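You operate a simulated robot arm through the tools that you are given. There is no shell and no other tool. Be economical: measure what you need, move in short steps, check, and stop when the job is done.

You run a simulated two-armed robot. Do the job below in one go: nothing can be reset, and whatever is moved stays where it is left.

JOB
Blow the red frame clean with the blue pump and stand it in the white holder.
Fine: clamp it in the grey holder with the green lever, open the lever after; leave the other two frames dusty. Where these are worked on the way, their far stop is far enough and under half their travel is too little: green lever.

The check looks at the end state, three seconds after you hand in, the way a careful person would. Anything else that was tipped, shoved, dropped, spilled or broken makes it a failure.

ROBOT AND FRAMES
Two 7-joint arms with fingered hands on one trunk, on a base that drives. Base frame: it is fixed to the floor where the robot stands at the start and does not move with it; the origin is under the middle of the robot, x ahead of it, y to its left, z up. Readings come in mm, rad, newtons and seconds.
The left shoulder is at the start at [20, 123, 1379], the right one opposite. With the tool pointing down near the work surface each hand reaches from about 100 to 380 mm from the robot's upright axis, wherever it stands, measured 20 degrees to its own side. Places, roughly: blue pump cap [500, -200, 900]; green lever [400, -400, 900]; grey holder [400, -300, 900]; white holder [400, -600, 900]. Payload 2.4 kg a hand.
The tool frame of a hand sits at the grasp point between the pads (the TCP): z along the fingers, y along the line on which they close. The tips reach 17 mm beyond it. The gripper opens to 88 mm. The gripper's body begins 47 mm behind the TCP. The gripper is a hand of 3 fingers: y runs from the thumb to the fingers, the wrist lies at [0, 0, -165] in the tool frame, and closing takes about 1.5 s.
Orientation is that of the tool frame in the base frame, as [roll, pitch, yaw] about the fixed x, y, z axes, in that order (R = Rz(yaw) Ry(pitch) Rx(roll)). With the fingers straight down and closing along the base's y, the tool's x points along the base's -x, its y along +y and its z along -z.

CONTROLS
- The arms move only by the tool nudge_tool. It takes "left_steps", "right_steps" or both (then of equal length, played together; a hand with none holds still); each is a list that holds one entry, the list of rows, each a list of 6 numbers: the turn, a rotation vector about the tool's x, y, z in units of 8 degrees (1.0 is 8 degrees), then the shift along the tool's x, y, z in units of 20 mm (1.0 is 20 mm). In form: [[[wx, wy, wz, tx, ty, tz], ...]]. A call has 1 to 10 rows; each row shifts and turns the commanded pose from where the row before left it, along the tool's axes as they then stand. "left_fingers" and "right_fingers" are, for a hand that has rows, the finger opening in mm, from 0 to 88, set as the call begins (left out, the last holds). A call with a number of a shift or a turn outside -1 to 1 is refused whole. Each row takes 0.2 s and may step no farther than 50 mm and 0.15 rad from the row before; otherwise, or with a gripper value out of range, the whole call is refused. A pose out of reach is approached as far as the arm can. The call stops where the force on the tool passes 40 N (or 10 N more than at its start, if that is more) or the arm is blocked; 0.2 s more then pass. Each finger travels about 45 mm/s and halts on what it meets, pressing with about 21 N; the grip force reading is that of the motor and also rises with nothing between the fingers. The clock runs only during rows and for 0.2 s after the last one: add rows that do not move to give the fingers time. It gives the time, the measured TCP pose, the force on the tool (base axes), the opening and the grip force at its end, in the units of the frame above (readings bear some noise), with the torque about the TCP (base axes, N m) and any sound that the robot's microphone picked up, and new pictures: "views" is both (left out), scene, wrist or none (wrist: the cameras of the hands that moved).
- Cameras (640 x 400 px; columns grow to the right, rows downward): "scene" is now at [23.6, -31.4, 1810.6]; the picture's right is [-0.60, -0.80, 0.00], its down [-0.75, 0.56, -0.36] and it looks along [0.29, -0.22, -0.93] (base axes); focal length 280 px, centre (320, 200). "left" rides on the left gripper at [-52, 4, -66] in its tool frame; the picture's right is [-0.08, -1.00, 0.00], its down [0.78, -0.07, -0.62] and it looks along [0.62, -0.05, 0.78] (tool axes); focal length 243 px, centre (320, 200). "right" rides on the right gripper at [52, 4, -66] in its tool frame; the picture's right is [-0.09, 1.00, 0.00], its down [-0.78, -0.07, -0.62] and it looks along [-0.62, -0.05, 0.78] (tool axes); focal length 243 px, centre (320, 200). There is no depth. A picture from a camera that has moved, and an enlarged one, comes with that camera's place and axes in the base frame and with its lens.
- lift_body(by): slides the trunk up (or, below 0, down) by that many mm; the arms and the scene camera ride with it, the base frame stays. It gives what a move gives, with no picture.
- base_move(legs): drives the robot by 1 to 6 legs, each [ahead, left, turn to the left] in mm, mm and rad, along the robot's own axes; the way and the turn of a leg run together, so that a leg with both is an arc; at most 1500 mm and 3.142 rad a leg. The arms and the cameras ride along, it lands a little off, and it stops where it bumps. It gives what a move gives, and a new picture of the scene camera.
- move_fingers(finger1, finger2, thumb_bend, hand): sets how far each is bent, from 0 (flat) to 100 (curled in); at 30 the hand is open as for a grip, at 70 the pads meet at the TCP. One left out holds its place. A second passes; each finger stops where it meets its share of the squeeze, and holds until it gets a number again. A gripper value or a shape takes the hand back. It gives what a move gives, with no picture; readings hold the bend of each and the force on the fingers (four entries, about 0 where the hand has none), thumb and palm.
- hand_shape(shape, hand): the hand has 3 fingers and takes this shape, open, in about a second: jaw (thumb against the fingers, like two jaws); tri (thumb and two fingers); tip (a fingertip pinch); poke (one finger out to press); point (the index stretched); flat (the hand flat); cup (the hand cupped); fist (a fist). The gripper value then closes the fingers along that shape, each until it touches; the sizes above hold for jaw. It gives what a move gives, with no picture.
- head_to(pan, tilt): turns the head with the scene camera to pan (to the left, within 2.094 rad either way) and tilt (down, from -0.506 to 1.204), counted from straight ahead of the robot. It gives what a move gives, and a new picture of the scene camera.
- close_up(camera, box): a new picture of the part [left, top, right, bottom] of that camera's present view, enlarged. No time passes.
- hand_in(): hands the job in; it is judged then, once.

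Go step by step. Nothing tells you exact positions but the pictures and the camera data: compare them with the known pose of the tool, close in by small moves and look again before you grip or let go. The budget is 120 turns and 260 pictures, counting those below and the enlarged ones. Unless the task says otherwise, let go and move clear before handing in, and close with one line.

The tools are called by a JSON object that holds its "api" and its "payload". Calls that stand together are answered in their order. nudge_tool: Moves the arms, as the interface text tells. Its arguments: {"type":"object","properties":{"left_steps":{"type":"array","items":{"type":"array","items":{"type":"array","items":{"type":"number"}}}},"left_fingers":{"type":"number"},"right_steps":{"type":"array","items":{"type":"array","items":{"type":"array","items":{"type":"number"}}}},"right_fingers":{"type":"number"},"views":{"type":"string","enum":["both","scene","wrist","none"]}},"required":[]} The other tools are called the same way: lift_body (by) slides the trunk up or down; hand_shape (shape, hand) gives the hand a shape; move_fingers (finger1, finger2, thumb_bend, hand) moves the fingers one by one; base_move (legs) drives the base; head_to (pan, tilt) turns the head that bears the scene camera; close_up (camera, box) takes an enlarged picture of a part of a camera's view; hand_in () hands the job in.

At the start:

```text
clock: 0.0
left_tcp_pos: [272.9, -39.5, 1228.7]
left_orientation: [-3.139, 0.0, -3.14]
left_force: [0.3, 0.7, -0.3]
left_wrist_torque: [0.01, -0.01, 0.01]
left_gripper_width: 87.7
left_grip_force: 0.1
left_shape: jaw
left_bend: [30.0, 30.0, 30.0]
left_finger forces: [0.1, 0.0, 0.0, 0.0, 0.0, 0.0]
right_tcp_pos: [213.7, -246.3, 1255.0]
right_orientation: [-3.141, 0.0, 3.141]
right_force: [0.4, -0.6, 0.2]
right_wrist_torque: [-0.01, -0.01, -0.01]
right_gripper_width: 87.7
right_grip_force: 0.1
right_shape: jaw
right_bend: [30.0, 30.0, 30.0]
right_finger forces: [0.0, 0.1, 0.1, 0.1, 0.0, 0.1]
trunk travel left (down, up): [-592.0, 238.0]
robot x, y, heading: [0.0, 2.2, 0.004]
head pan, tilt: [-0.639, 1.201]
```

scene: 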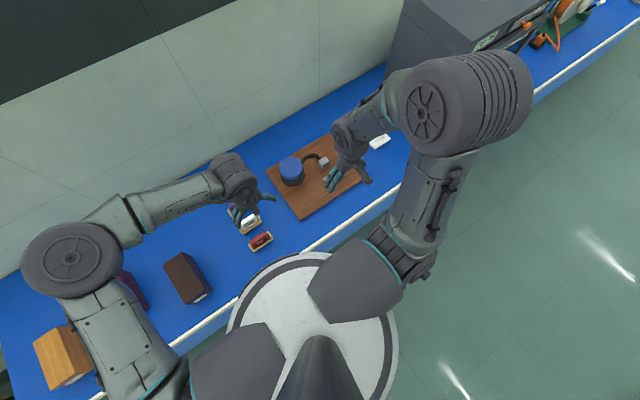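
right: 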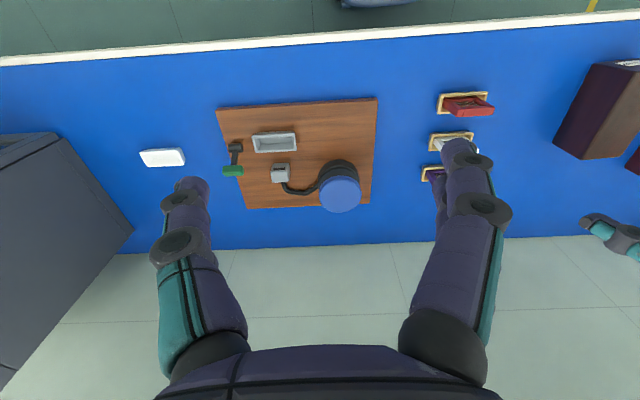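
left: 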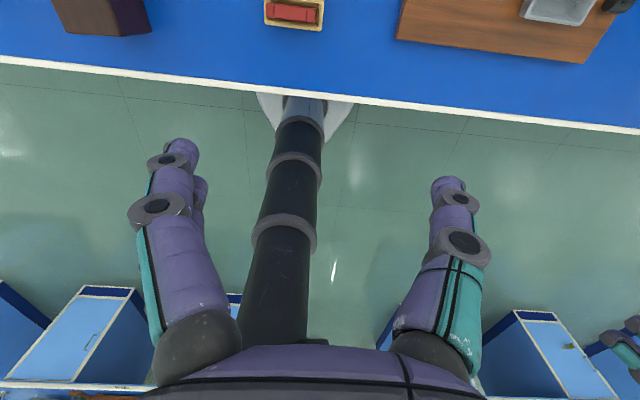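

I see a board with a blue pump, nozzle, grey holder and green lever, with the red frame at about [316, 0] in a yellow tray. I'll look closer before moving.

{"api": "close_up", "payload": {"camera": "right", "box": [200, 80, 400, 220]}}

{"api": "close_up", "payload": {"camera": "right", "box": [400, 70, 540, 200]}}

{"api": "close_up", "payload": {"camera": "scene", "box": [210, 120, 410, 260]}}

{"api": "close_up", "payload": {"camera": "right", "box": [120, 130, 260, 200]}}

```text
2.86 times, centred on (300, 150) of right
camera zoom: at [161.7, -242.4, 1320.3], right [0.09, 1.0, 0.0], down [0.78, -0.07, 0.62], along [0.62, -0.05, -0.78], focal length 693 px, centre (377, 343)
```

zoom: 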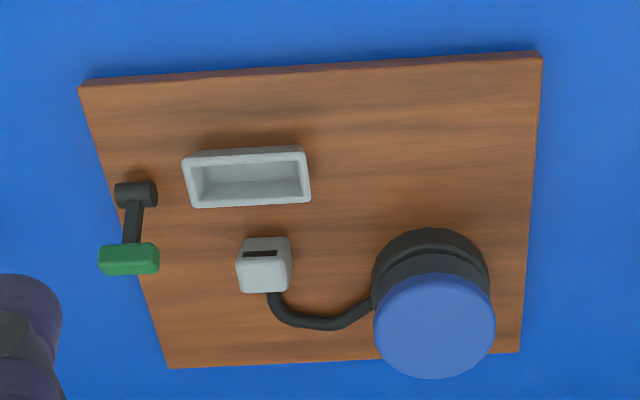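

```text
3.08 times, centred on (470, 135) of right
camera zoom: at [161.7, -242.4, 1320.3], right [0.09, 1.0, 0.0], down [0.78, -0.07, 0.62], along [0.62, -0.05, -0.78], focal length 746 px, centre (-142, 400)
```

zoom: 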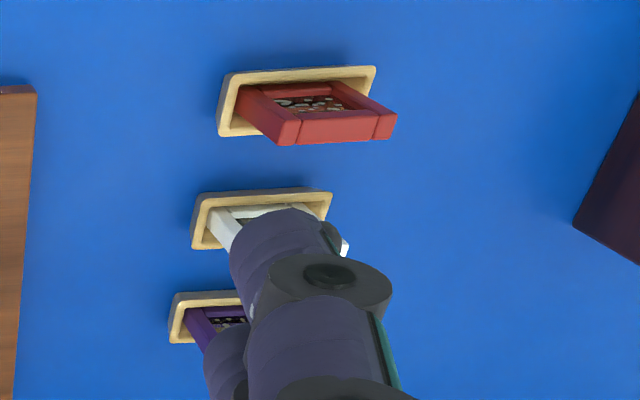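

```text
2.86 times, centred on (310, 190) of scene
camera zoom: at [23.6, -31.4, 1810.6], right [-0.6, -0.8, 0.0], down [-0.75, 0.56, -0.36], along [0.29, -0.22, -0.93], focal length 798 px, centre (349, 229)
```

zoom: 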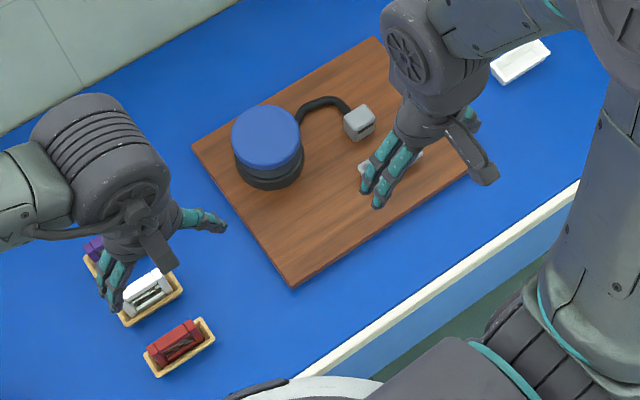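

```text
4.57 times, centred on (190, 165) of right
camera zoom: at [161.7, -242.4, 1320.3], right [0.09, 1.0, 0.0], down [0.78, -0.07, 0.62], along [0.62, -0.05, -0.78], focal length 1109 px, centre (914, 360)
```

zoom: 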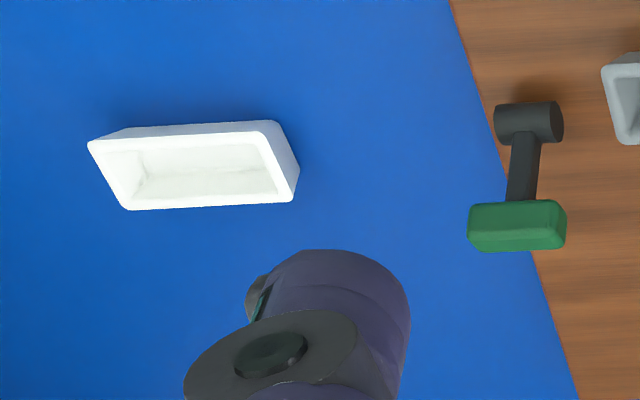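

The table works out at about z 845, so the red frame is near [324, 12] and the grey holder near [364, -350]. I'll drive a little left so the right hand can reach the red frame.

{"api": "base_move", "payload": {"legs": [[0, 110, 0]]}}

{"api": "close_up", "payload": {"camera": "scene", "box": [200, 80, 440, 260]}}

{"api": "close_up", "payload": {"camera": "right", "box": [300, 50, 500, 200]}}

{"api": "close_up", "payload": {"camera": "right", "box": [120, 80, 340, 220]}}

```text
clock: 1.2
left_tcp_pos: [272.7, 71.1, 1228.1]
left_orientation: [-3.141, 0.0, -3.139]
left_force: [-0.3, -0.3, -0.3]
left_wrist_torque: [0.01, 0.0, 0.0]
left_gripper_width: 87.8
left_grip_force: 0.1
left_shape: jaw
left_bend: [30.0, 30.0, 30.0]
left_finger forces: [0.1, 0.1, 0.0, 0.0, 0.1, 0.0]
right_tcp_pos: [213.8, -136.3, 1253.9]
right_orientation: [3.141, -0.001, 3.142]
right_force: [-0.3, -0.1, 0.2]
right_wrist_torque: [0.01, 0.02, -0.01]
right_gripper_width: 87.8
right_grip_force: 0.0
right_shape: jaw
right_bend: [30.0, 30.0, 30.0]
right_finger forces: [0.1, 0.0, 0.0, 0.1, 0.0, 0.0]
trunk travel left (down, up): [-592.0, 238.0]
robot x, y, heading: [-0.9, 110.3, -0.004]
head pan, tilt: [-0.639, 1.201]
camera scene: at [23.6, 79.5, 1810.6], right [-0.6, -0.8, 0.0], down [-0.75, 0.56, -0.36], along [0.29, -0.22, -0.93], focal length 280 px, centre (320, 200)
```

scene: 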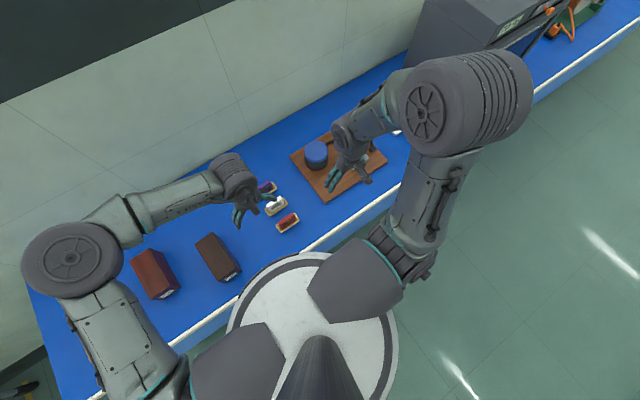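

```text
2.22 times, centred on (320, 170) of scene
camera zoom: at [23.6, 79.5, 1810.6], right [-0.6, -0.8, 0.0], down [-0.75, 0.56, -0.36], along [0.29, -0.22, -0.93], focal length 621 px, centre (320, 267)
```

zoom: 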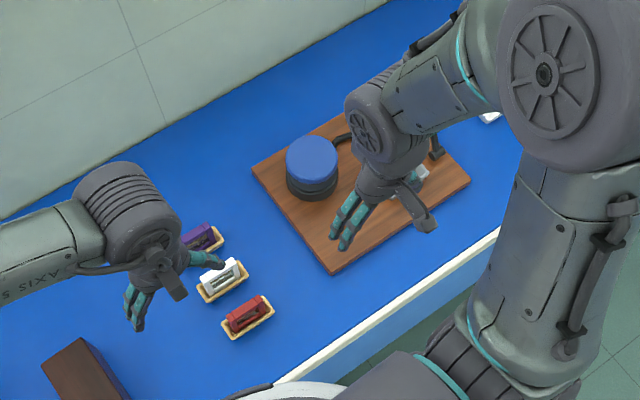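

```text
2.67 times, centred on (400, 125) of right
camera zoom: at [161.7, -131.8, 1320.4], right [0.08, 1.0, 0.0], down [0.78, -0.07, 0.62], along [0.62, -0.05, -0.78], focal length 647 px, centre (107, 400)
```

zoom: 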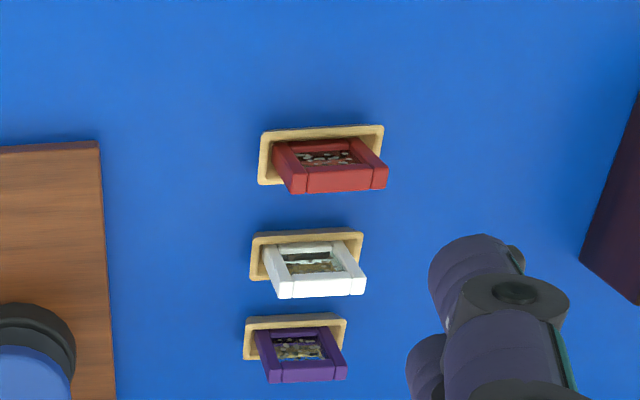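

```text
2.86 times, centred on (230, 150) of right
camera zoom: at [161.7, -131.8, 1320.4], right [0.08, 1.0, 0.0], down [0.78, -0.07, 0.62], along [0.62, -0.05, -0.78], focal length 693 px, centre (577, 343)
```

zoom: 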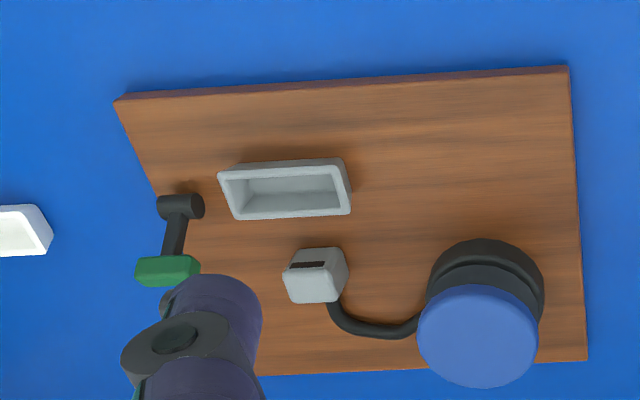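

The red frame is at about (318, 3), the lever handle at (390, -429, 925) and the pump cap at (452, -226, 938). I'll move the left hand aside while the right hand goes above the red frame.

{"api": "nudge_tool", "payload": {"left_steps": [[[0, 0, 0, 0, 1, 0], [0, 0, 0, 0, 1, 0], [0, 0, 0, 0, 1, 0], [0, 0, 0, 0, 1, 0], [0, 0, 0, 0, 1, 0], [0, 0, 0, 0, 1, 0], [0, 0, 0, 0, 1, 0], [0, 0, 0, 0, 1, 0]]], "right_steps": [[[0, 0, 0, -0.6, 0, 0.8], [0, 0, 0, -0.6, 0.8, 0.8], [0, 0, 0, -0.6, 1, 0.8], [0, 0, 0, -0.6, 1, 1], [0, 0, 0, -0.6, 1, 1], [0, 0, 0, -0.6, 1, 1], [0, 0, 0, -0.6, 1, 1], [0, 0, 0, -0.6, 1, 1]]], "views": "both"}}

```text
clock: 3.0
left_tcp_pos: [273.3, 233.1, 1228.0]
left_orientation: [-3.141, 0.001, -3.14]
left_force: [0.1, 0.4, 0.4]
left_wrist_torque: [0.01, 0.01, -0.01]
left_gripper_width: 87.6
left_grip_force: 0.2
left_shape: jaw
left_bend: [30.0, 30.0, 30.0]
left_finger forces: [0.1, 0.1, 0.1, 0.0, 0.0, 0.1]
right_tcp_pos: [309.8, 0.4, 1105.4]
right_orientation: [3.141, 0.0, -3.141]
right_force: [-1.3, 0.9, 0.5]
right_wrist_torque: [0.05, 0.0, 0.04]
right_gripper_width: 87.8
right_grip_force: 0.1
right_shape: jaw
right_bend: [30.0, 30.0, 30.0]
right_finger forces: [0.0, 0.0, 0.0, 0.0, 0.0, 0.1]
trunk travel left (down, up): [-592.0, 238.0]
robot x, y, heading: [1.2, 109.0, -0.001]
head pan, tilt: [-0.639, 1.201]
camera scene: at [23.9, 79.7, 1810.6], right [-0.6, -0.8, 0.0], down [-0.75, 0.56, -0.36], along [0.29, -0.22, -0.93], focal length 280 px, centre (320, 200)
camera right: at [257.5, 4.2, 1171.8], right [0.09, 1.0, 0.0], down [0.78, -0.07, 0.62], along [0.62, -0.05, -0.78], focal length 243 px, centre (320, 200)
camera left: at [325.8, 236.2, 1296.7], right [0.09, -1.0, 0.0], down [-0.78, -0.07, 0.62], along [-0.62, -0.05, -0.78], focal length 243 px, centre (320, 200)
```

scene: 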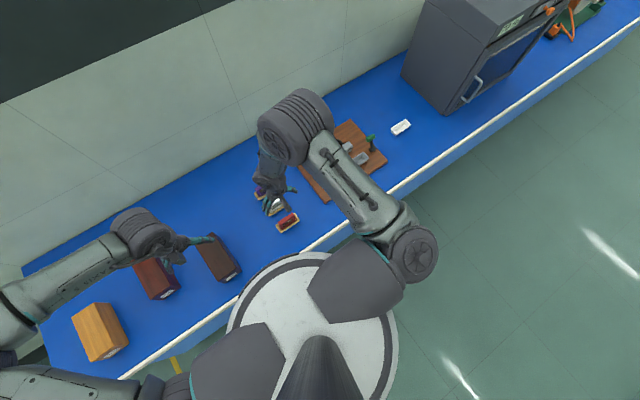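
right: 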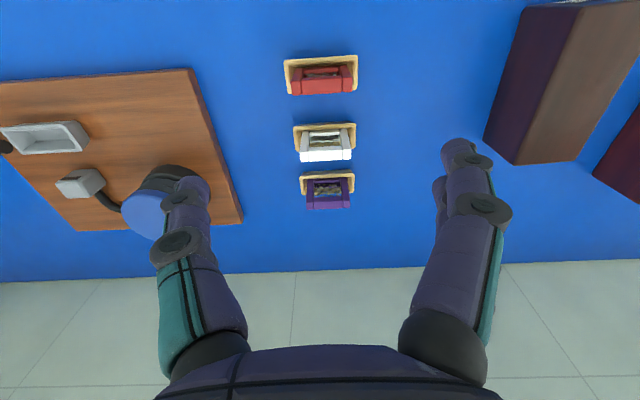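
left: 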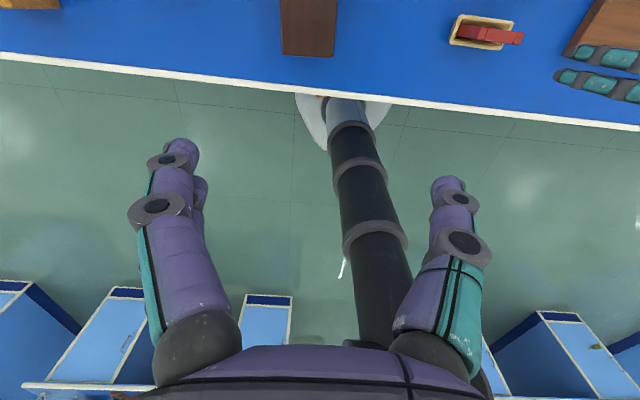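

The red frame is right under the hand at about (318, 1). I'll descend and look again.

{"api": "nudge_tool", "payload": {"right_steps": [[[0, 0, 0, -0.07, 0, 1], [0, 0, 0, -0.07, 0, 1], [0, 0, 0, -0.07, 0, 1], [0, 0, 0, -0.07, 0, 1], [0, 0, 0, -0.07, 0, 1], [0, 0, 0, -0.05, 0, 1], [0, 0, 0, 0, 0, 0.5]]], "views": "wrist"}}

{"api": "close_up", "payload": {"camera": "scene", "box": [240, 100, 420, 240]}}

{"api": "close_up", "payload": {"camera": "scene", "box": [320, 100, 420, 200]}}

```text
clock: 4.6
left_tcp_pos: [273.8, 232.2, 1229.2]
left_orientation: [3.141, 0.0, -3.139]
left_force: [-0.7, 0.2, 0.7]
left_wrist_torque: [0.0, 0.01, 0.0]
left_gripper_width: 87.9
left_grip_force: 0.1
left_shape: jaw
left_bend: [30.0, 30.0, 30.0]
left_finger forces: [0.1, 0.0, 0.0, 0.1, 0.1, 0.0]
right_tcp_pos: [317.9, -1.4, 975.9]
right_orientation: [3.14, 0.0, 3.141]
right_force: [0.4, -0.3, 0.4]
right_wrist_torque: [-0.01, 0.03, -0.01]
right_gripper_width: 87.7
right_grip_force: 0.0
right_shape: jaw
right_bend: [30.0, 30.0, 30.0]
right_finger forces: [0.0, 0.1, 0.0, 0.0, 0.1, 0.1]
trunk travel left (down, up): [-592.0, 238.0]
robot x, y, heading: [-1.0, 108.5, 0.0]
head pan, tilt: [-0.639, 1.201]
camera right: at [265.5, 3.1, 1041.8], right [0.08, 1.0, 0.0], down [0.78, -0.07, 0.62], along [0.62, -0.05, -0.78], focal length 243 px, centre (320, 200)
```

right: 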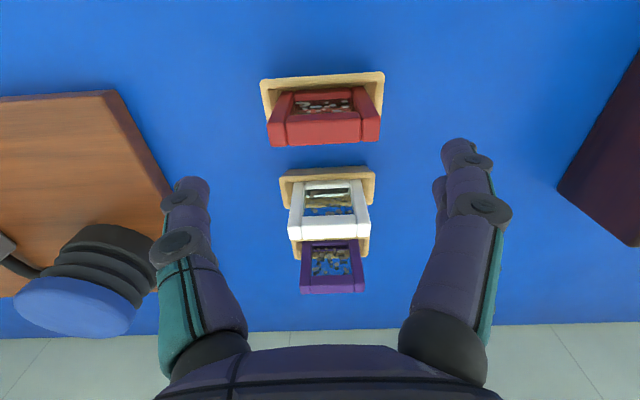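

```text
2.86 times, centred on (330, 170) of scene
camera zoom: at [23.7, 78.7, 1810.6], right [-0.6, -0.8, 0.0], down [-0.75, 0.56, -0.36], along [0.29, -0.22, -0.93], focal length 798 px, centre (291, 286)
```

zoom: 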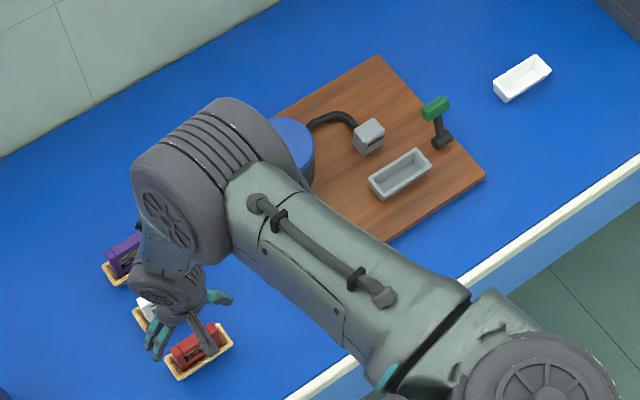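

```text
4.00 times, centred on (370, 150) of scene
camera zoom: at [23.7, 78.7, 1810.6], right [-0.6, -0.8, 0.0], down [-0.75, 0.56, -0.36], along [0.29, -0.22, -0.93], focal length 1118 px, centre (120, 400)
```

zoom: 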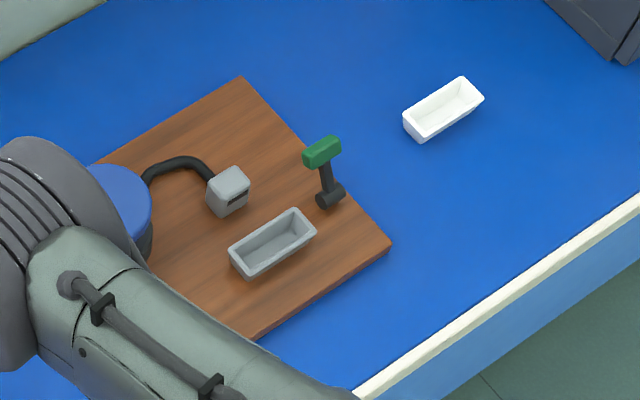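

{"api": "close_up", "payload": {"camera": "right", "box": [240, 60, 400, 160]}}

{"api": "close_up", "payload": {"camera": "scene", "box": [250, 180, 330, 240]}}

```text
4.00 times, centred on (320, 110) of right
camera zoom: at [265.5, 3.1, 1041.8], right [0.08, 1.0, 0.0], down [0.78, -0.07, 0.62], along [0.62, -0.05, -0.78], focal length 970 px, centre (320, 560)
```

zoom: 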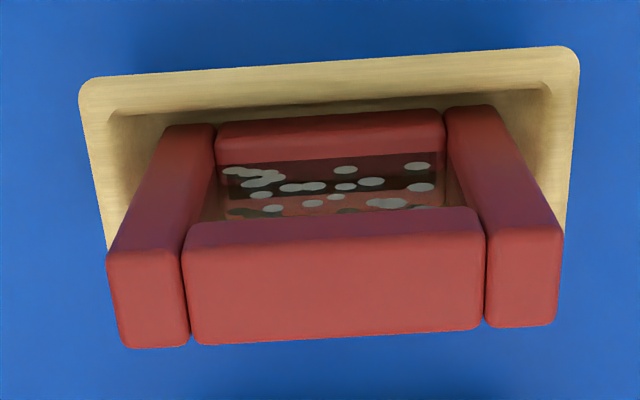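

```text
6.67 times, centred on (290, 210) of scene
camera zoom: at [23.7, 78.7, 1810.6], right [-0.6, -0.8, 0.0], down [-0.75, 0.56, -0.36], along [0.29, -0.22, -0.93], focal length 1863 px, centre (520, 133)
```

zoom: 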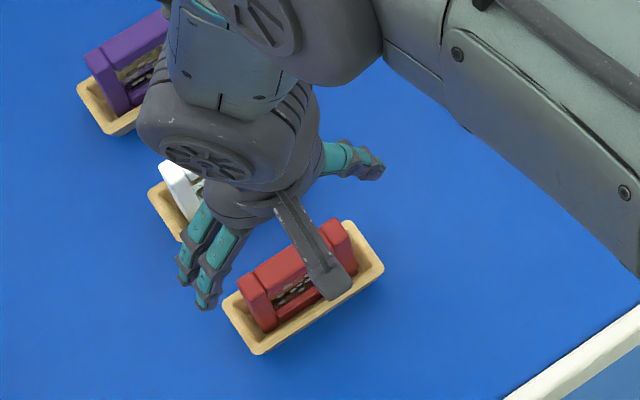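

The frame top works out at z ≈ 912, about 62 mm wide and 15 mm thick, centred near (320, 1.5). I'll descend with the fingers straddling it, then check.

{"api": "nudge_tool", "payload": {"right_steps": [[[0, 0, 0, -0.1, 0.15, 0.8], [0, 0, 0, 0, 0, 0.8], [0, 0, 0, 0, 0, 0.8], [0, 0, 0, 0, 0, 0.6]]], "views": "wrist"}}

{"api": "close_up", "payload": {"camera": "scene", "box": [250, 180, 330, 240]}}

```text
clock: 5.6
left_tcp_pos: [273.3, 232.3, 1229.8]
left_orientation: [3.141, 0.0, -3.139]
left_force: [-0.4, -0.5, -1.2]
left_wrist_torque: [0.01, 0.0, 0.0]
left_gripper_width: 87.8
left_grip_force: 0.1
left_shape: jaw
left_bend: [30.0, 30.0, 30.0]
left_finger forces: [0.0, 0.1, 0.0, 0.0, 0.0, 0.0]
right_tcp_pos: [319.4, 3.2, 915.4]
right_orientation: [-3.142, 0.0, -3.141]
right_force: [-0.5, 0.0, 0.0]
right_wrist_torque: [-0.02, 0.01, -0.03]
right_gripper_width: 88.0
right_grip_force: 0.1
right_shape: jaw
right_bend: [30.0, 30.0, 30.0]
right_finger forces: [0.0, 0.0, 0.0, 0.0, 0.1, 0.1]
trunk travel left (down, up): [-592.0, 238.0]
robot x, y, heading: [3.6, 110.0, -0.007]
head pan, tilt: [-0.639, 1.201]
camera right: at [267.4, 6.7, 982.1], right [0.08, 1.0, 0.0], down [0.78, -0.07, 0.62], along [0.62, -0.05, -0.78], focal length 243 px, centre (320, 200)
```

right: 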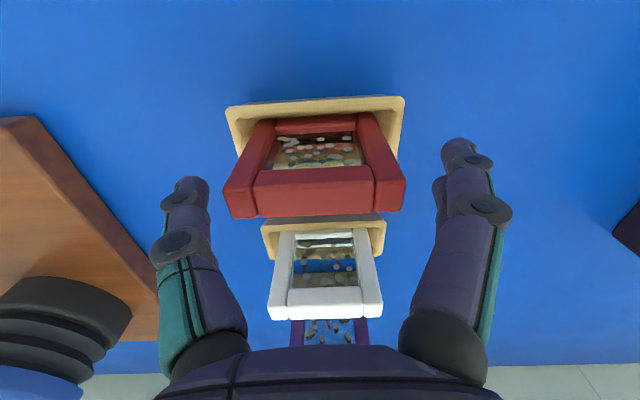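

```text
6.67 times, centred on (290, 210) of scene
camera zoom: at [23.6, 78.7, 1810.6], right [-0.6, -0.8, 0.0], down [-0.75, 0.56, -0.36], along [0.29, -0.22, -0.93], focal length 1863 px, centre (520, 133)
```

zoom: 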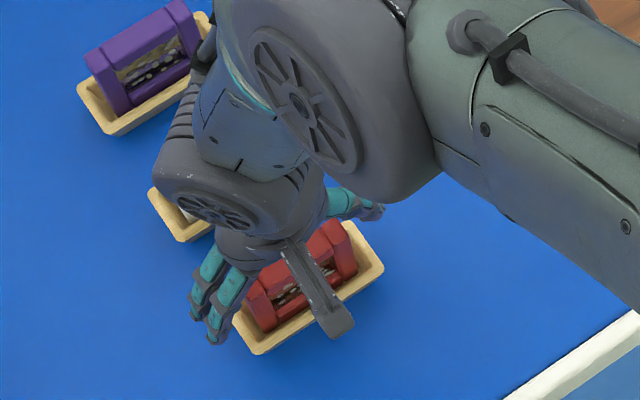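

The frame's top sits right at the TCP ray. A last 14 mm down, a small y correction, then close.

{"api": "nudge_tool", "payload": {"right_steps": [[[0, 0, 0, 0, -0.12, 0.4], [0, 0, 0, 0, 0, 0.3]]], "views": "wrist"}}

{"api": "nudge_tool", "payload": {"right_steps": [[[0, 0, 0, 0, 0, 0], [0, 0, 0, 0, 0, 0], [0, 0, 0, 0, 0, 0], [0, 0, 0, 0, 0, 0], [0, 0, 0, 0, 0, 0], [0, 0, 0, 0, 0, 0], [0, 0, 0, 0, 0, 0]]], "right_fingers": 30, "views": "wrist"}}

```text
clock: 6.2
left_tcp_pos: [273.7, 231.2, 1229.4]
left_orientation: [-3.141, 0.0, -3.138]
left_force: [0.0, -0.1, 0.4]
left_wrist_torque: [-0.02, 0.0, -0.01]
left_gripper_width: 88.1
left_grip_force: 0.0
left_shape: jaw
left_bend: [30.0, 30.0, 30.0]
left_finger forces: [0.0, 0.0, 0.1, 0.1, 0.0, 0.1]
right_tcp_pos: [319.1, 1.1, 902.2]
right_orientation: [3.141, 0.0, -3.141]
right_force: [-1.1, 0.5, -0.1]
right_wrist_torque: [-0.02, 0.02, 0.01]
right_gripper_width: 87.9
right_grip_force: 0.1
right_shape: jaw
right_bend: [30.0, 30.0, 30.0]
right_finger forces: [0.0, 0.0, 0.1, 0.1, 0.0, 0.0]
trunk travel left (down, up): [-592.0, 238.0]
robot x, y, heading: [0.6, 110.9, -0.002]
head pan, tilt: [-0.639, 1.201]
camera right: at [267.5, 4.3, 968.2], right [0.09, 1.0, 0.0], down [0.78, -0.07, 0.62], along [0.62, -0.05, -0.78], focal length 243 px, centre (320, 200)
```

right: 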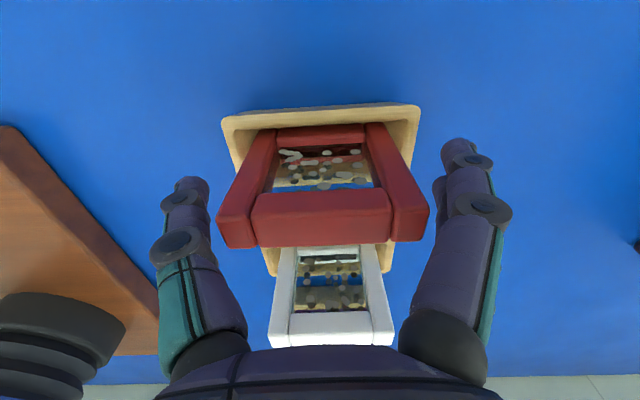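

```text
clock: 7.8
left_tcp_pos: [273.3, 231.7, 1228.7]
left_orientation: [-3.141, 0.001, -3.141]
left_force: [0.2, 0.2, 0.1]
left_wrist_torque: [0.03, -0.01, -0.01]
left_gripper_width: 88.2
left_grip_force: 0.0
left_shape: jaw
left_bend: [30.0, 30.0, 30.0]
left_finger forces: [0.1, 0.0, 0.0, 0.1, 0.0, 0.0]
right_tcp_pos: [317.7, 0.6, 902.4]
right_orientation: [-3.14, 0.0, -3.14]
right_force: [0.3, 0.2, 0.9]
right_wrist_torque: [0.04, 0.01, -0.04]
right_gripper_width: 53.5
right_grip_force: 21.6
right_shape: jaw
right_bend: [70.0, 72.0, 71.0]
right_finger forces: [9.2, 9.7, 0.0, 0.0, 19.0, 0.0]
trunk travel left (down, up): [-592.0, 238.0]
robot x, y, heading: [-0.1, 111.5, -0.001]
head pan, tilt: [-0.639, 1.201]
camera right: at [267.5, 4.2, 968.3], right [0.08, 1.0, 0.0], down [0.78, -0.07, 0.62], along [0.62, -0.05, -0.78], focal length 243 px, centre (320, 200)
```

right: 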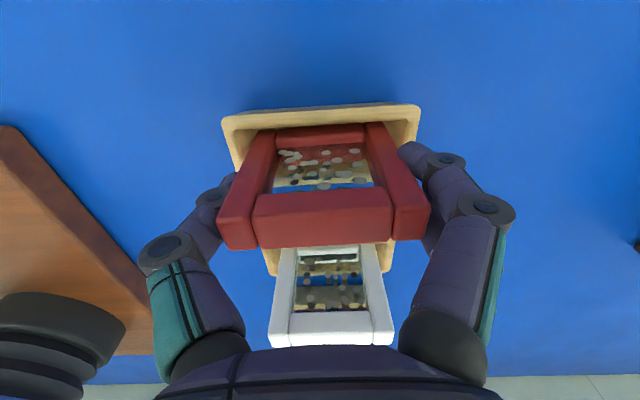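

Gripped: the frame is 53.5 mm wide, with the forces balanced. I'll lift it and check that it hangs square.

{"api": "nudge_tool", "payload": {"right_steps": [[[0, 0, 0, 0, 0, -0.5], [0, 0, 0, 0, 0, -1], [0, 0, 0, 0, 0, -1], [0, 0, 0, 0, 0, -1], [0, 0, 0, 0, 0, -1], [0, 0, 0, 0, 0, -1], [0, 0, 0, 0, 0, -1], [0, 0, 0, 0, 0, -0.5]]], "views": "both"}}

{"api": "close_up", "payload": {"camera": "right", "box": [200, 100, 450, 260]}}

```text
clock: 9.6
left_tcp_pos: [274.6, 231.9, 1229.3]
left_orientation: [3.141, -0.001, -3.138]
left_force: [-0.7, -0.7, -0.6]
left_wrist_torque: [-0.01, -0.01, 0.03]
left_gripper_width: 88.1
left_grip_force: 0.0
left_shape: jaw
left_bend: [30.0, 30.0, 30.0]
left_finger forces: [0.1, 0.1, 0.1, 0.0, 0.0, 0.0]
right_tcp_pos: [319.2, 2.3, 1042.8]
right_orientation: [-3.141, 0.001, -3.141]
right_force: [0.0, -0.2, -0.9]
right_wrist_torque: [0.0, 0.05, 0.01]
right_gripper_width: 53.8
right_grip_force: 20.6
right_shape: jaw
right_bend: [70.0, 72.0, 71.0]
right_finger forces: [9.4, 9.8, 0.0, 0.1, 18.9, 0.1]
trunk travel left (down, up): [-592.0, 238.0]
robot x, y, heading: [1.8, 108.3, -0.003]
head pan, tilt: [-0.639, 1.201]
camera scene: at [23.7, 78.7, 1810.6], right [-0.6, -0.8, 0.0], down [-0.75, 0.56, -0.36], along [0.29, -0.22, -0.93], focal length 280 px, centre (320, 200)
camera right: at [266.9, 4.6, 1108.5], right [0.08, 1.0, 0.0], down [0.78, -0.07, 0.62], along [0.62, -0.05, -0.78], focal length 243 px, centre (320, 200)
```

scene: 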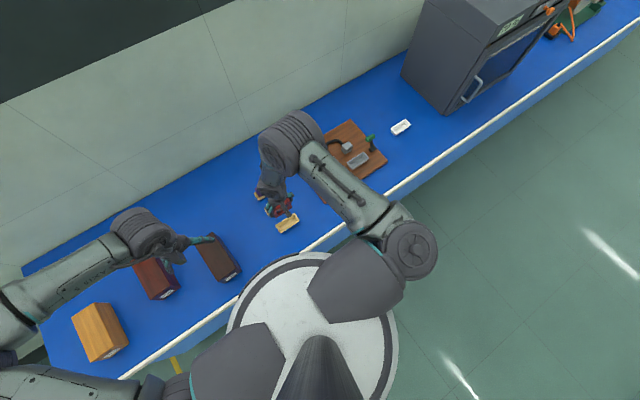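
right: 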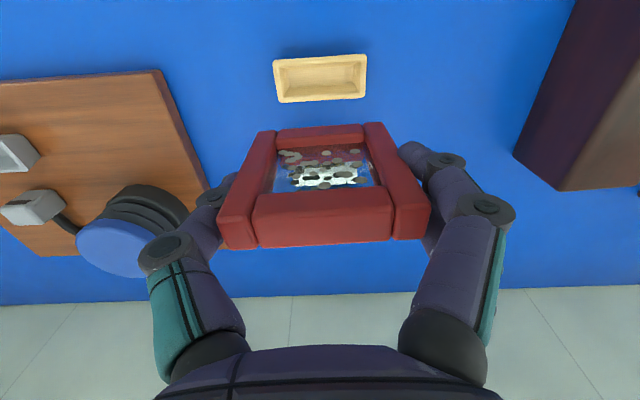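

```text
2.50 times, centred on (325, 180) of right
camera zoom: at [266.9, 4.6, 1108.5], right [0.08, 1.0, 0.0], down [0.78, -0.07, 0.62], along [0.62, -0.05, -0.78], focal length 606 px, centre (308, 250)
```

zoom: 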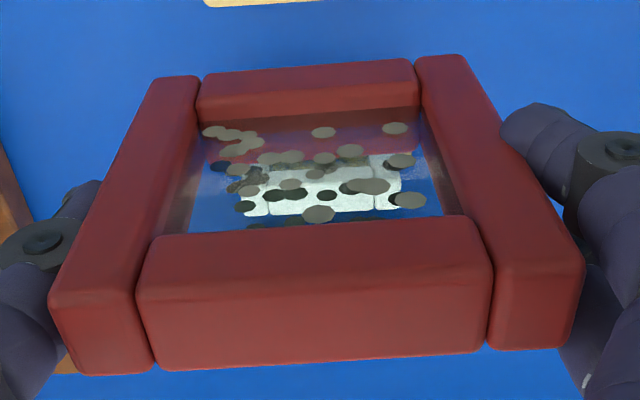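

The frame hangs square, with its bottom about 33 mm below the TCP. I'll drive right to the board.

{"api": "base_move", "payload": {"legs": [[0, -345, 0]]}}

{"api": "base_move", "payload": {"legs": [[35, 0, 0]]}}

{"api": "close_up", "payload": {"camera": "right", "box": [160, 0, 480, 200]}}

```text
clock: 11.8
left_tcp_pos: [273.0, -111.2, 1229.5]
left_orientation: [3.142, 0.001, -3.14]
left_force: [-0.3, -0.4, 0.4]
left_wrist_torque: [0.01, -0.05, 0.0]
left_gripper_width: 87.9
left_grip_force: 0.1
left_shape: jaw
left_bend: [30.0, 30.0, 30.0]
left_finger forces: [0.0, 0.0, 0.0, 0.0, 0.0, 0.0]
right_tcp_pos: [317.7, -341.8, 1041.7]
right_orientation: [3.141, 0.0, 3.14]
right_force: [-0.4, -0.1, 0.1]
right_wrist_torque: [-0.03, 0.01, 0.0]
right_gripper_width: 53.5
right_grip_force: 21.2
right_shape: jaw
right_bend: [70.0, 72.0, 71.0]
right_finger forces: [9.4, 9.9, 0.1, 0.0, 18.9, 0.0]
trunk travel left (down, up): [-592.0, 238.0]
robot x, y, heading: [2.9, -232.1, -0.003]
head pan, tilt: [-0.639, 1.201]
camera scene: at [23.5, -264.4, 1810.5], right [-0.6, -0.8, 0.0], down [-0.75, 0.56, -0.36], along [0.29, -0.22, -0.93], focal length 280 px, centre (320, 200)
```

scene: 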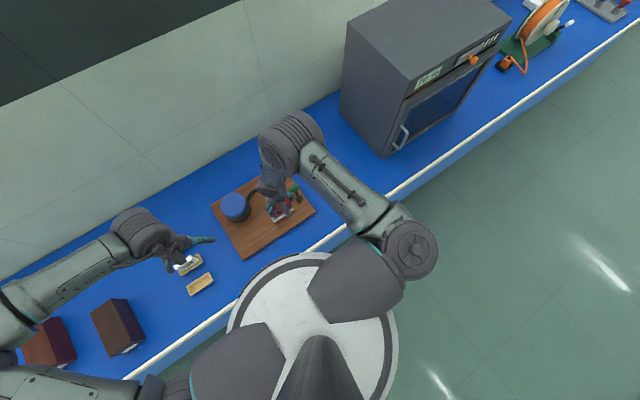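

```text
clock: 12.7
left_tcp_pos: [309.5, -111.7, 1228.3]
left_orientation: [3.14, 0.0, -3.14]
left_force: [0.6, 0.8, -0.6]
left_wrist_torque: [0.0, 0.06, -0.01]
left_gripper_width: 88.2
left_grip_force: 0.1
left_shape: jaw
left_bend: [30.0, 30.0, 30.0]
left_finger forces: [0.1, 0.1, 0.1, 0.1, 0.0, 0.0]
right_tcp_pos: [355.4, -341.7, 1042.3]
right_orientation: [-3.141, -0.002, 3.141]
right_force: [0.2, -0.8, -1.2]
right_wrist_torque: [-0.04, 0.02, 0.02]
right_gripper_width: 53.3
right_grip_force: 21.3
right_shape: jaw
right_bend: [70.0, 72.0, 71.0]
right_finger forces: [9.4, 9.8, 0.1, 0.0, 18.8, 0.0]
trunk travel left (down, up): [-592.0, 238.0]
robot x, y, heading: [32.1, -234.3, 0.003]
head pan, tilt: [-0.639, 1.201]
camera scene: at [60.0, -263.4, 1810.5], right [-0.6, -0.8, 0.0], down [-0.75, 0.56, -0.36], along [0.29, -0.22, -0.93], focal length 280 px, centre (320, 200)
```

scene: 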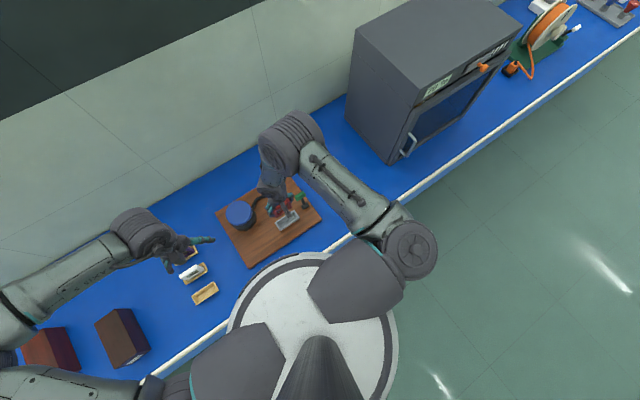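

```text
2.00 times, centred on (320, 100) of right
camera zoom: at [302.6, -337.9, 1108.1], right [0.09, 1.0, 0.0], down [0.78, -0.07, 0.62], along [0.62, -0.05, -0.78], focal length 485 px, centre (320, 400)
```

zoom: 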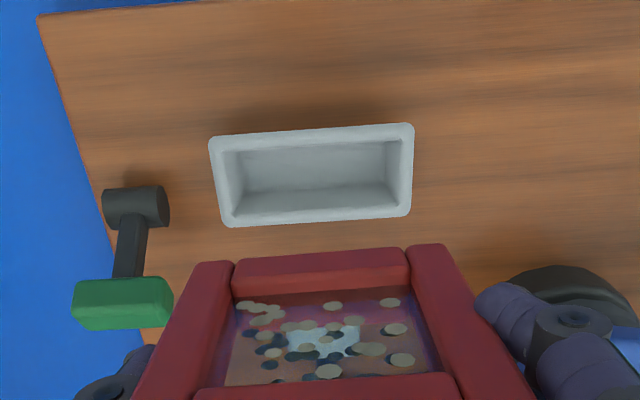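

The forward drive worked, and the grey holder centre comes out at about (357, -344). I'll align over it and descend partway.

{"api": "nudge_tool", "payload": {"right_steps": [[[0, 0, 0, -0.28, -0.12, 0.8], [0, 0, 0, 0, 0, 0.8], [0, 0, 0, 0, 0, 0.8], [0, 0, 0, 0, 0, 0.8], [0, 0, 0, 0, 0, 0.8]]], "views": "wrist"}}

{"api": "close_up", "payload": {"camera": "right", "box": [160, 20, 480, 260]}}

{"api": "close_up", "payload": {"camera": "scene", "box": [240, 150, 340, 250]}}

```text
clock: 13.9
left_tcp_pos: [307.7, -112.9, 1229.5]
left_orientation: [-3.14, 0.001, 3.141]
left_force: [0.0, -0.6, 0.2]
left_wrist_torque: [0.02, -0.03, 0.0]
left_gripper_width: 87.7
left_grip_force: 0.1
left_shape: jaw
left_bend: [30.0, 30.0, 30.0]
left_finger forces: [0.0, 0.1, 0.0, 0.0, 0.1, 0.1]
right_tcp_pos: [359.1, -344.1, 962.7]
right_orientation: [-3.141, 0.001, 3.138]
right_force: [0.0, -0.2, -0.6]
right_wrist_torque: [-0.01, -0.01, 0.0]
right_gripper_width: 53.6
right_grip_force: 20.8
right_shape: jaw
right_bend: [70.0, 72.0, 71.0]
right_finger forces: [9.4, 9.7, 0.1, 0.0, 18.9, 0.0]
trunk travel left (down, up): [-592.0, 238.0]
robot x, y, heading: [33.7, -229.7, -0.005]
head pan, tilt: [-0.639, 1.201]
camera right: at [307.0, -340.2, 1028.2], right [0.09, 1.0, 0.0], down [0.78, -0.07, 0.62], along [0.62, -0.05, -0.78], focal length 243 px, centre (320, 200)
```

right: 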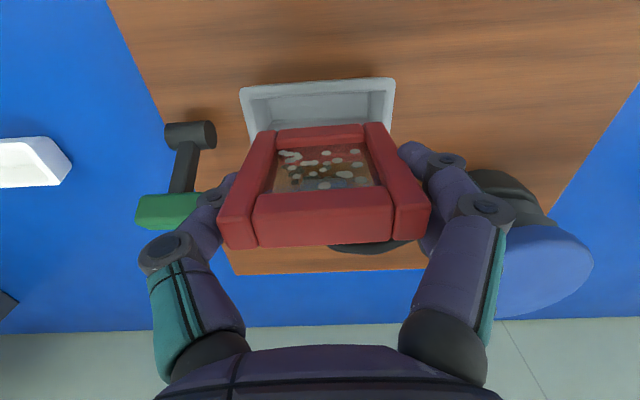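

```text
1.67 times, centred on (320, 140) of right
camera zoom: at [307.0, -340.2, 1028.2], right [0.09, 1.0, 0.0], down [0.78, -0.07, 0.62], along [0.62, -0.05, -0.78], focal length 404 px, centre (320, 300)
```

zoom: 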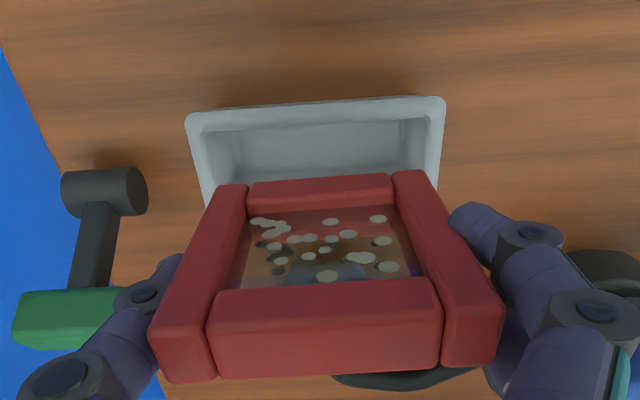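

```text
4.00 times, centred on (290, 200) of scene
camera zoom: at [58.4, -263.5, 1810.6], right [-0.6, -0.8, 0.0], down [-0.75, 0.56, -0.36], along [0.29, -0.22, -0.93], focal length 1118 px, centre (440, 200)
```

zoom: 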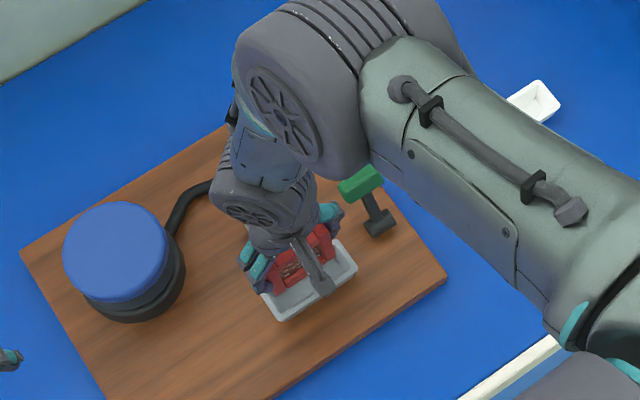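

The frame is aligned over the grey holder, whose rim is at about z 895 and centre (355, -343.5). I'll lower it further, gently near the end.

{"api": "nudge_tool", "payload": {"right_steps": [[[0, 0, 0, 0, 0, 0.6], [0, 0, 0, 0, 0, 0.6], [0, 0, 0, 0, 0, 0.3]]], "views": "wrist"}}

{"api": "close_up", "payload": {"camera": "right", "box": [160, 60, 480, 260]}}

```text
clock: 14.7
left_tcp_pos: [308.9, -112.7, 1229.4]
left_orientation: [3.141, -0.001, -3.141]
left_force: [-0.4, 0.3, -0.5]
left_wrist_torque: [0.01, -0.02, 0.01]
left_gripper_width: 87.8
left_grip_force: 0.0
left_shape: jaw
left_bend: [30.0, 30.0, 30.0]
left_finger forces: [0.0, 0.1, 0.0, 0.1, 0.0, 0.0]
right_tcp_pos: [360.0, -343.1, 931.8]
right_orientation: [3.141, -0.001, 3.14]
right_force: [0.0, -0.9, -0.2]
right_wrist_torque: [-0.01, 0.0, -0.03]
right_gripper_width: 53.8
right_grip_force: 20.5
right_shape: jaw
right_bend: [70.0, 72.0, 71.0]
right_finger forces: [9.4, 9.7, 0.0, 0.0, 18.9, 0.1]
trunk travel left (down, up): [-592.0, 238.0]
robot x, y, heading: [33.2, -229.2, -0.001]
head pan, tilt: [-0.639, 1.201]
camera right: at [307.4, -340.2, 998.2], right [0.09, 1.0, 0.0], down [0.78, -0.07, 0.62], along [0.62, -0.05, -0.78], focal length 243 px, centre (320, 200)
```

right: 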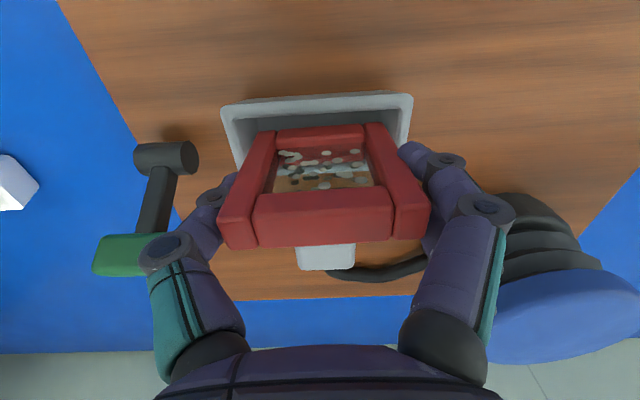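

```text
2.00 times, centred on (320, 160) of right
camera zoom: at [307.4, -340.2, 998.2], right [0.09, 1.0, 0.0], down [0.78, -0.07, 0.62], along [0.62, -0.05, -0.78], focal length 485 px, centre (320, 280)
```

zoom: 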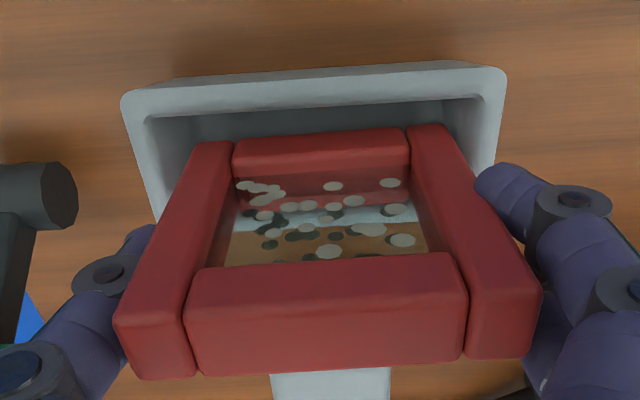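

{"api": "nudge_tool", "payload": {"right_steps": [[[0, 0, 0, 0, 0, 0.15], [0, 0, 0, 0, 0, 0.1]]], "views": "none"}}

{"api": "nudge_tool", "payload": {"right_steps": [[[0, 0, 0, 0, 0, 0.1]]], "views": "wrist"}}

```text
clock: 15.3
left_tcp_pos: [309.3, -111.6, 1229.8]
left_orientation: [3.141, 0.001, 3.141]
left_force: [0.0, 0.2, 0.2]
left_wrist_torque: [0.02, -0.01, 0.0]
left_gripper_width: 88.0
left_grip_force: 0.0
left_shape: jaw
left_bend: [30.0, 30.0, 30.0]
left_finger forces: [0.0, 0.1, 0.1, 0.1, 0.1, 0.1]
right_tcp_pos: [360.0, -343.7, 928.0]
right_orientation: [-3.141, -0.001, 3.14]
right_force: [-0.3, 0.7, 0.1]
right_wrist_torque: [0.01, 0.05, 0.01]
right_gripper_width: 53.8
right_grip_force: 20.7
right_shape: jaw
right_bend: [70.0, 72.0, 71.0]
right_finger forces: [9.5, 9.8, 0.1, 0.0, 18.9, 0.1]
trunk travel left (down, up): [-592.0, 238.0]
robot x, y, heading: [36.2, -236.0, 0.002]
head pan, tilt: [-0.639, 1.201]
```

```text
clock: 15.7
left_tcp_pos: [308.4, -110.7, 1230.2]
left_orientation: [3.141, 0.002, 3.14]
left_force: [0.0, -0.2, 0.2]
left_wrist_torque: [-0.01, 0.01, 0.01]
left_gripper_width: 88.0
left_grip_force: 0.1
left_shape: jaw
left_bend: [30.0, 30.0, 30.0]
left_finger forces: [0.1, 0.0, 0.0, 0.0, 0.0, 0.1]
right_tcp_pos: [358.8, -343.8, 926.2]
right_orientation: [-3.141, 0.0, 3.14]
right_force: [0.0, -0.3, -0.3]
right_wrist_torque: [0.0, 0.04, 0.02]
right_gripper_width: 53.8
right_grip_force: 20.8
right_shape: jaw
right_bend: [70.0, 72.0, 71.0]
right_finger forces: [9.6, 9.7, 0.1, 0.1, 19.0, 0.0]
trunk travel left (down, up): [-592.0, 238.0]
robot x, y, heading: [37.9, -237.8, -0.005]
head pan, tilt: [-0.639, 1.201]
camera right: at [307.0, -340.4, 991.1], right [0.09, 1.0, 0.0], down [0.78, -0.07, 0.62], along [0.62, -0.05, -0.78], focal length 243 px, centre (320, 200)
```

right: 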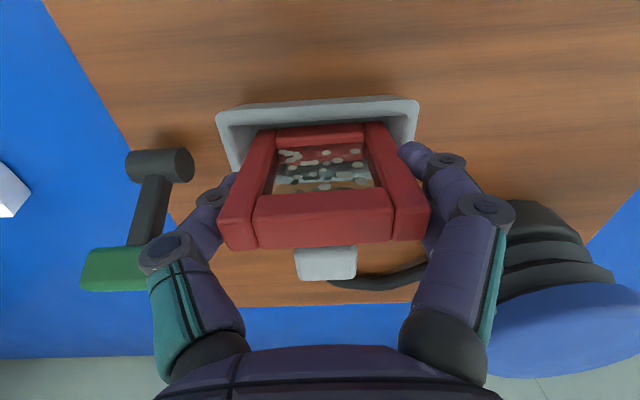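

No contact yet. I'll keep going in 2–3 mm steps.

{"api": "nudge_tool", "payload": {"right_steps": [[[0, 0, 0, 0, 0, 0.1], [0, 0, 0, 0, 0, 0.1]]], "views": "none"}}

{"api": "nudge_tool", "payload": {"right_steps": [[[0, 0, 0, 0, 0, 0.1], [0, 0, 0, 0, 0, 0.1]]], "views": "wrist"}}

{"api": "close_up", "payload": {"camera": "scene", "box": [240, 160, 340, 240]}}

```text
clock: 16.3
left_tcp_pos: [308.1, -111.8, 1229.1]
left_orientation: [3.14, 0.002, -3.141]
left_force: [-0.2, 0.0, 0.4]
left_wrist_torque: [-0.01, 0.02, -0.01]
left_gripper_width: 87.7
left_grip_force: 0.0
left_shape: jaw
left_bend: [30.0, 30.0, 30.0]
left_finger forces: [0.0, 0.0, 0.0, 0.1, 0.1, 0.1]
right_tcp_pos: [357.7, -345.0, 921.3]
right_orientation: [3.141, 0.001, 3.14]
right_force: [-1.6, 0.0, 5.5]
right_wrist_torque: [0.13, 0.04, -0.04]
right_gripper_width: 53.4
right_grip_force: 21.0
right_shape: jaw
right_bend: [70.0, 72.0, 71.0]
right_finger forces: [9.8, 9.4, 0.0, 0.0, 19.4, 0.0]
trunk travel left (down, up): [-592.0, 238.0]
robot x, y, heading: [37.3, -234.2, -0.001]
head pan, tilt: [-0.639, 1.201]
```

```text
clock: 16.9
left_tcp_pos: [307.0, -110.8, 1230.6]
left_orientation: [-3.141, 0.003, 3.141]
left_force: [0.2, 0.2, -0.1]
left_wrist_torque: [0.01, -0.02, 0.01]
left_gripper_width: 88.1
left_grip_force: 0.1
left_shape: jaw
left_bend: [30.0, 30.0, 30.0]
left_finger forces: [0.1, 0.0, 0.0, 0.1, 0.1, 0.0]
right_tcp_pos: [358.9, -343.8, 919.5]
right_orientation: [3.14, 0.002, 3.138]
right_force: [-2.9, -2.1, 25.0]
right_wrist_torque: [-0.02, 0.08, -0.09]
right_gripper_width: 53.0
right_grip_force: 20.7
right_shape: jaw
right_bend: [71.0, 72.0, 72.0]
right_finger forces: [10.2, 9.7, 0.0, 0.0, 21.5, 0.0]
trunk travel left (down, up): [-592.0, 238.0]
robot x, y, heading: [36.6, -232.4, -0.005]
head pan, tilt: [-0.639, 1.201]
camera right: at [306.5, -340.3, 984.4], right [0.09, 1.0, 0.0], down [0.78, -0.07, 0.62], along [0.62, -0.05, -0.78], focal length 243 px, centre (320, 200)
```

right: 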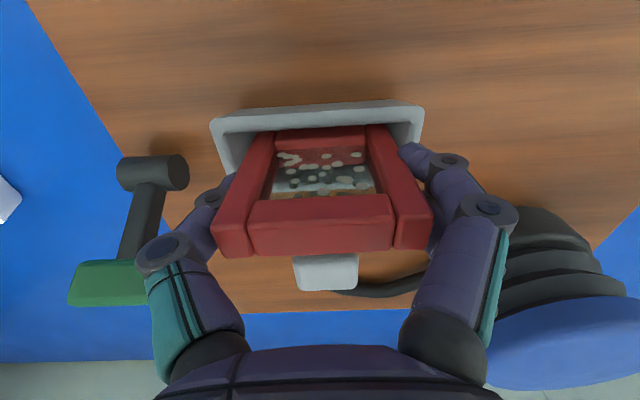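

```text
5.00 times, centred on (290, 200) of scene
camera zoom: at [56.0, -263.2, 1810.8], right [-0.6, -0.8, 0.0], down [-0.75, 0.56, -0.36], along [0.29, -0.22, -0.93], focal length 1397 px, centre (470, 200)
```

zoom: 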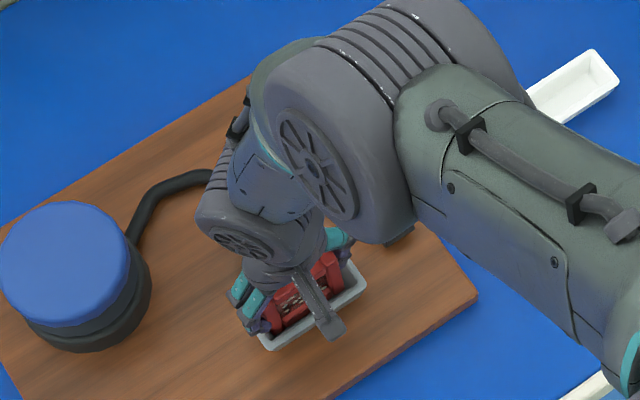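

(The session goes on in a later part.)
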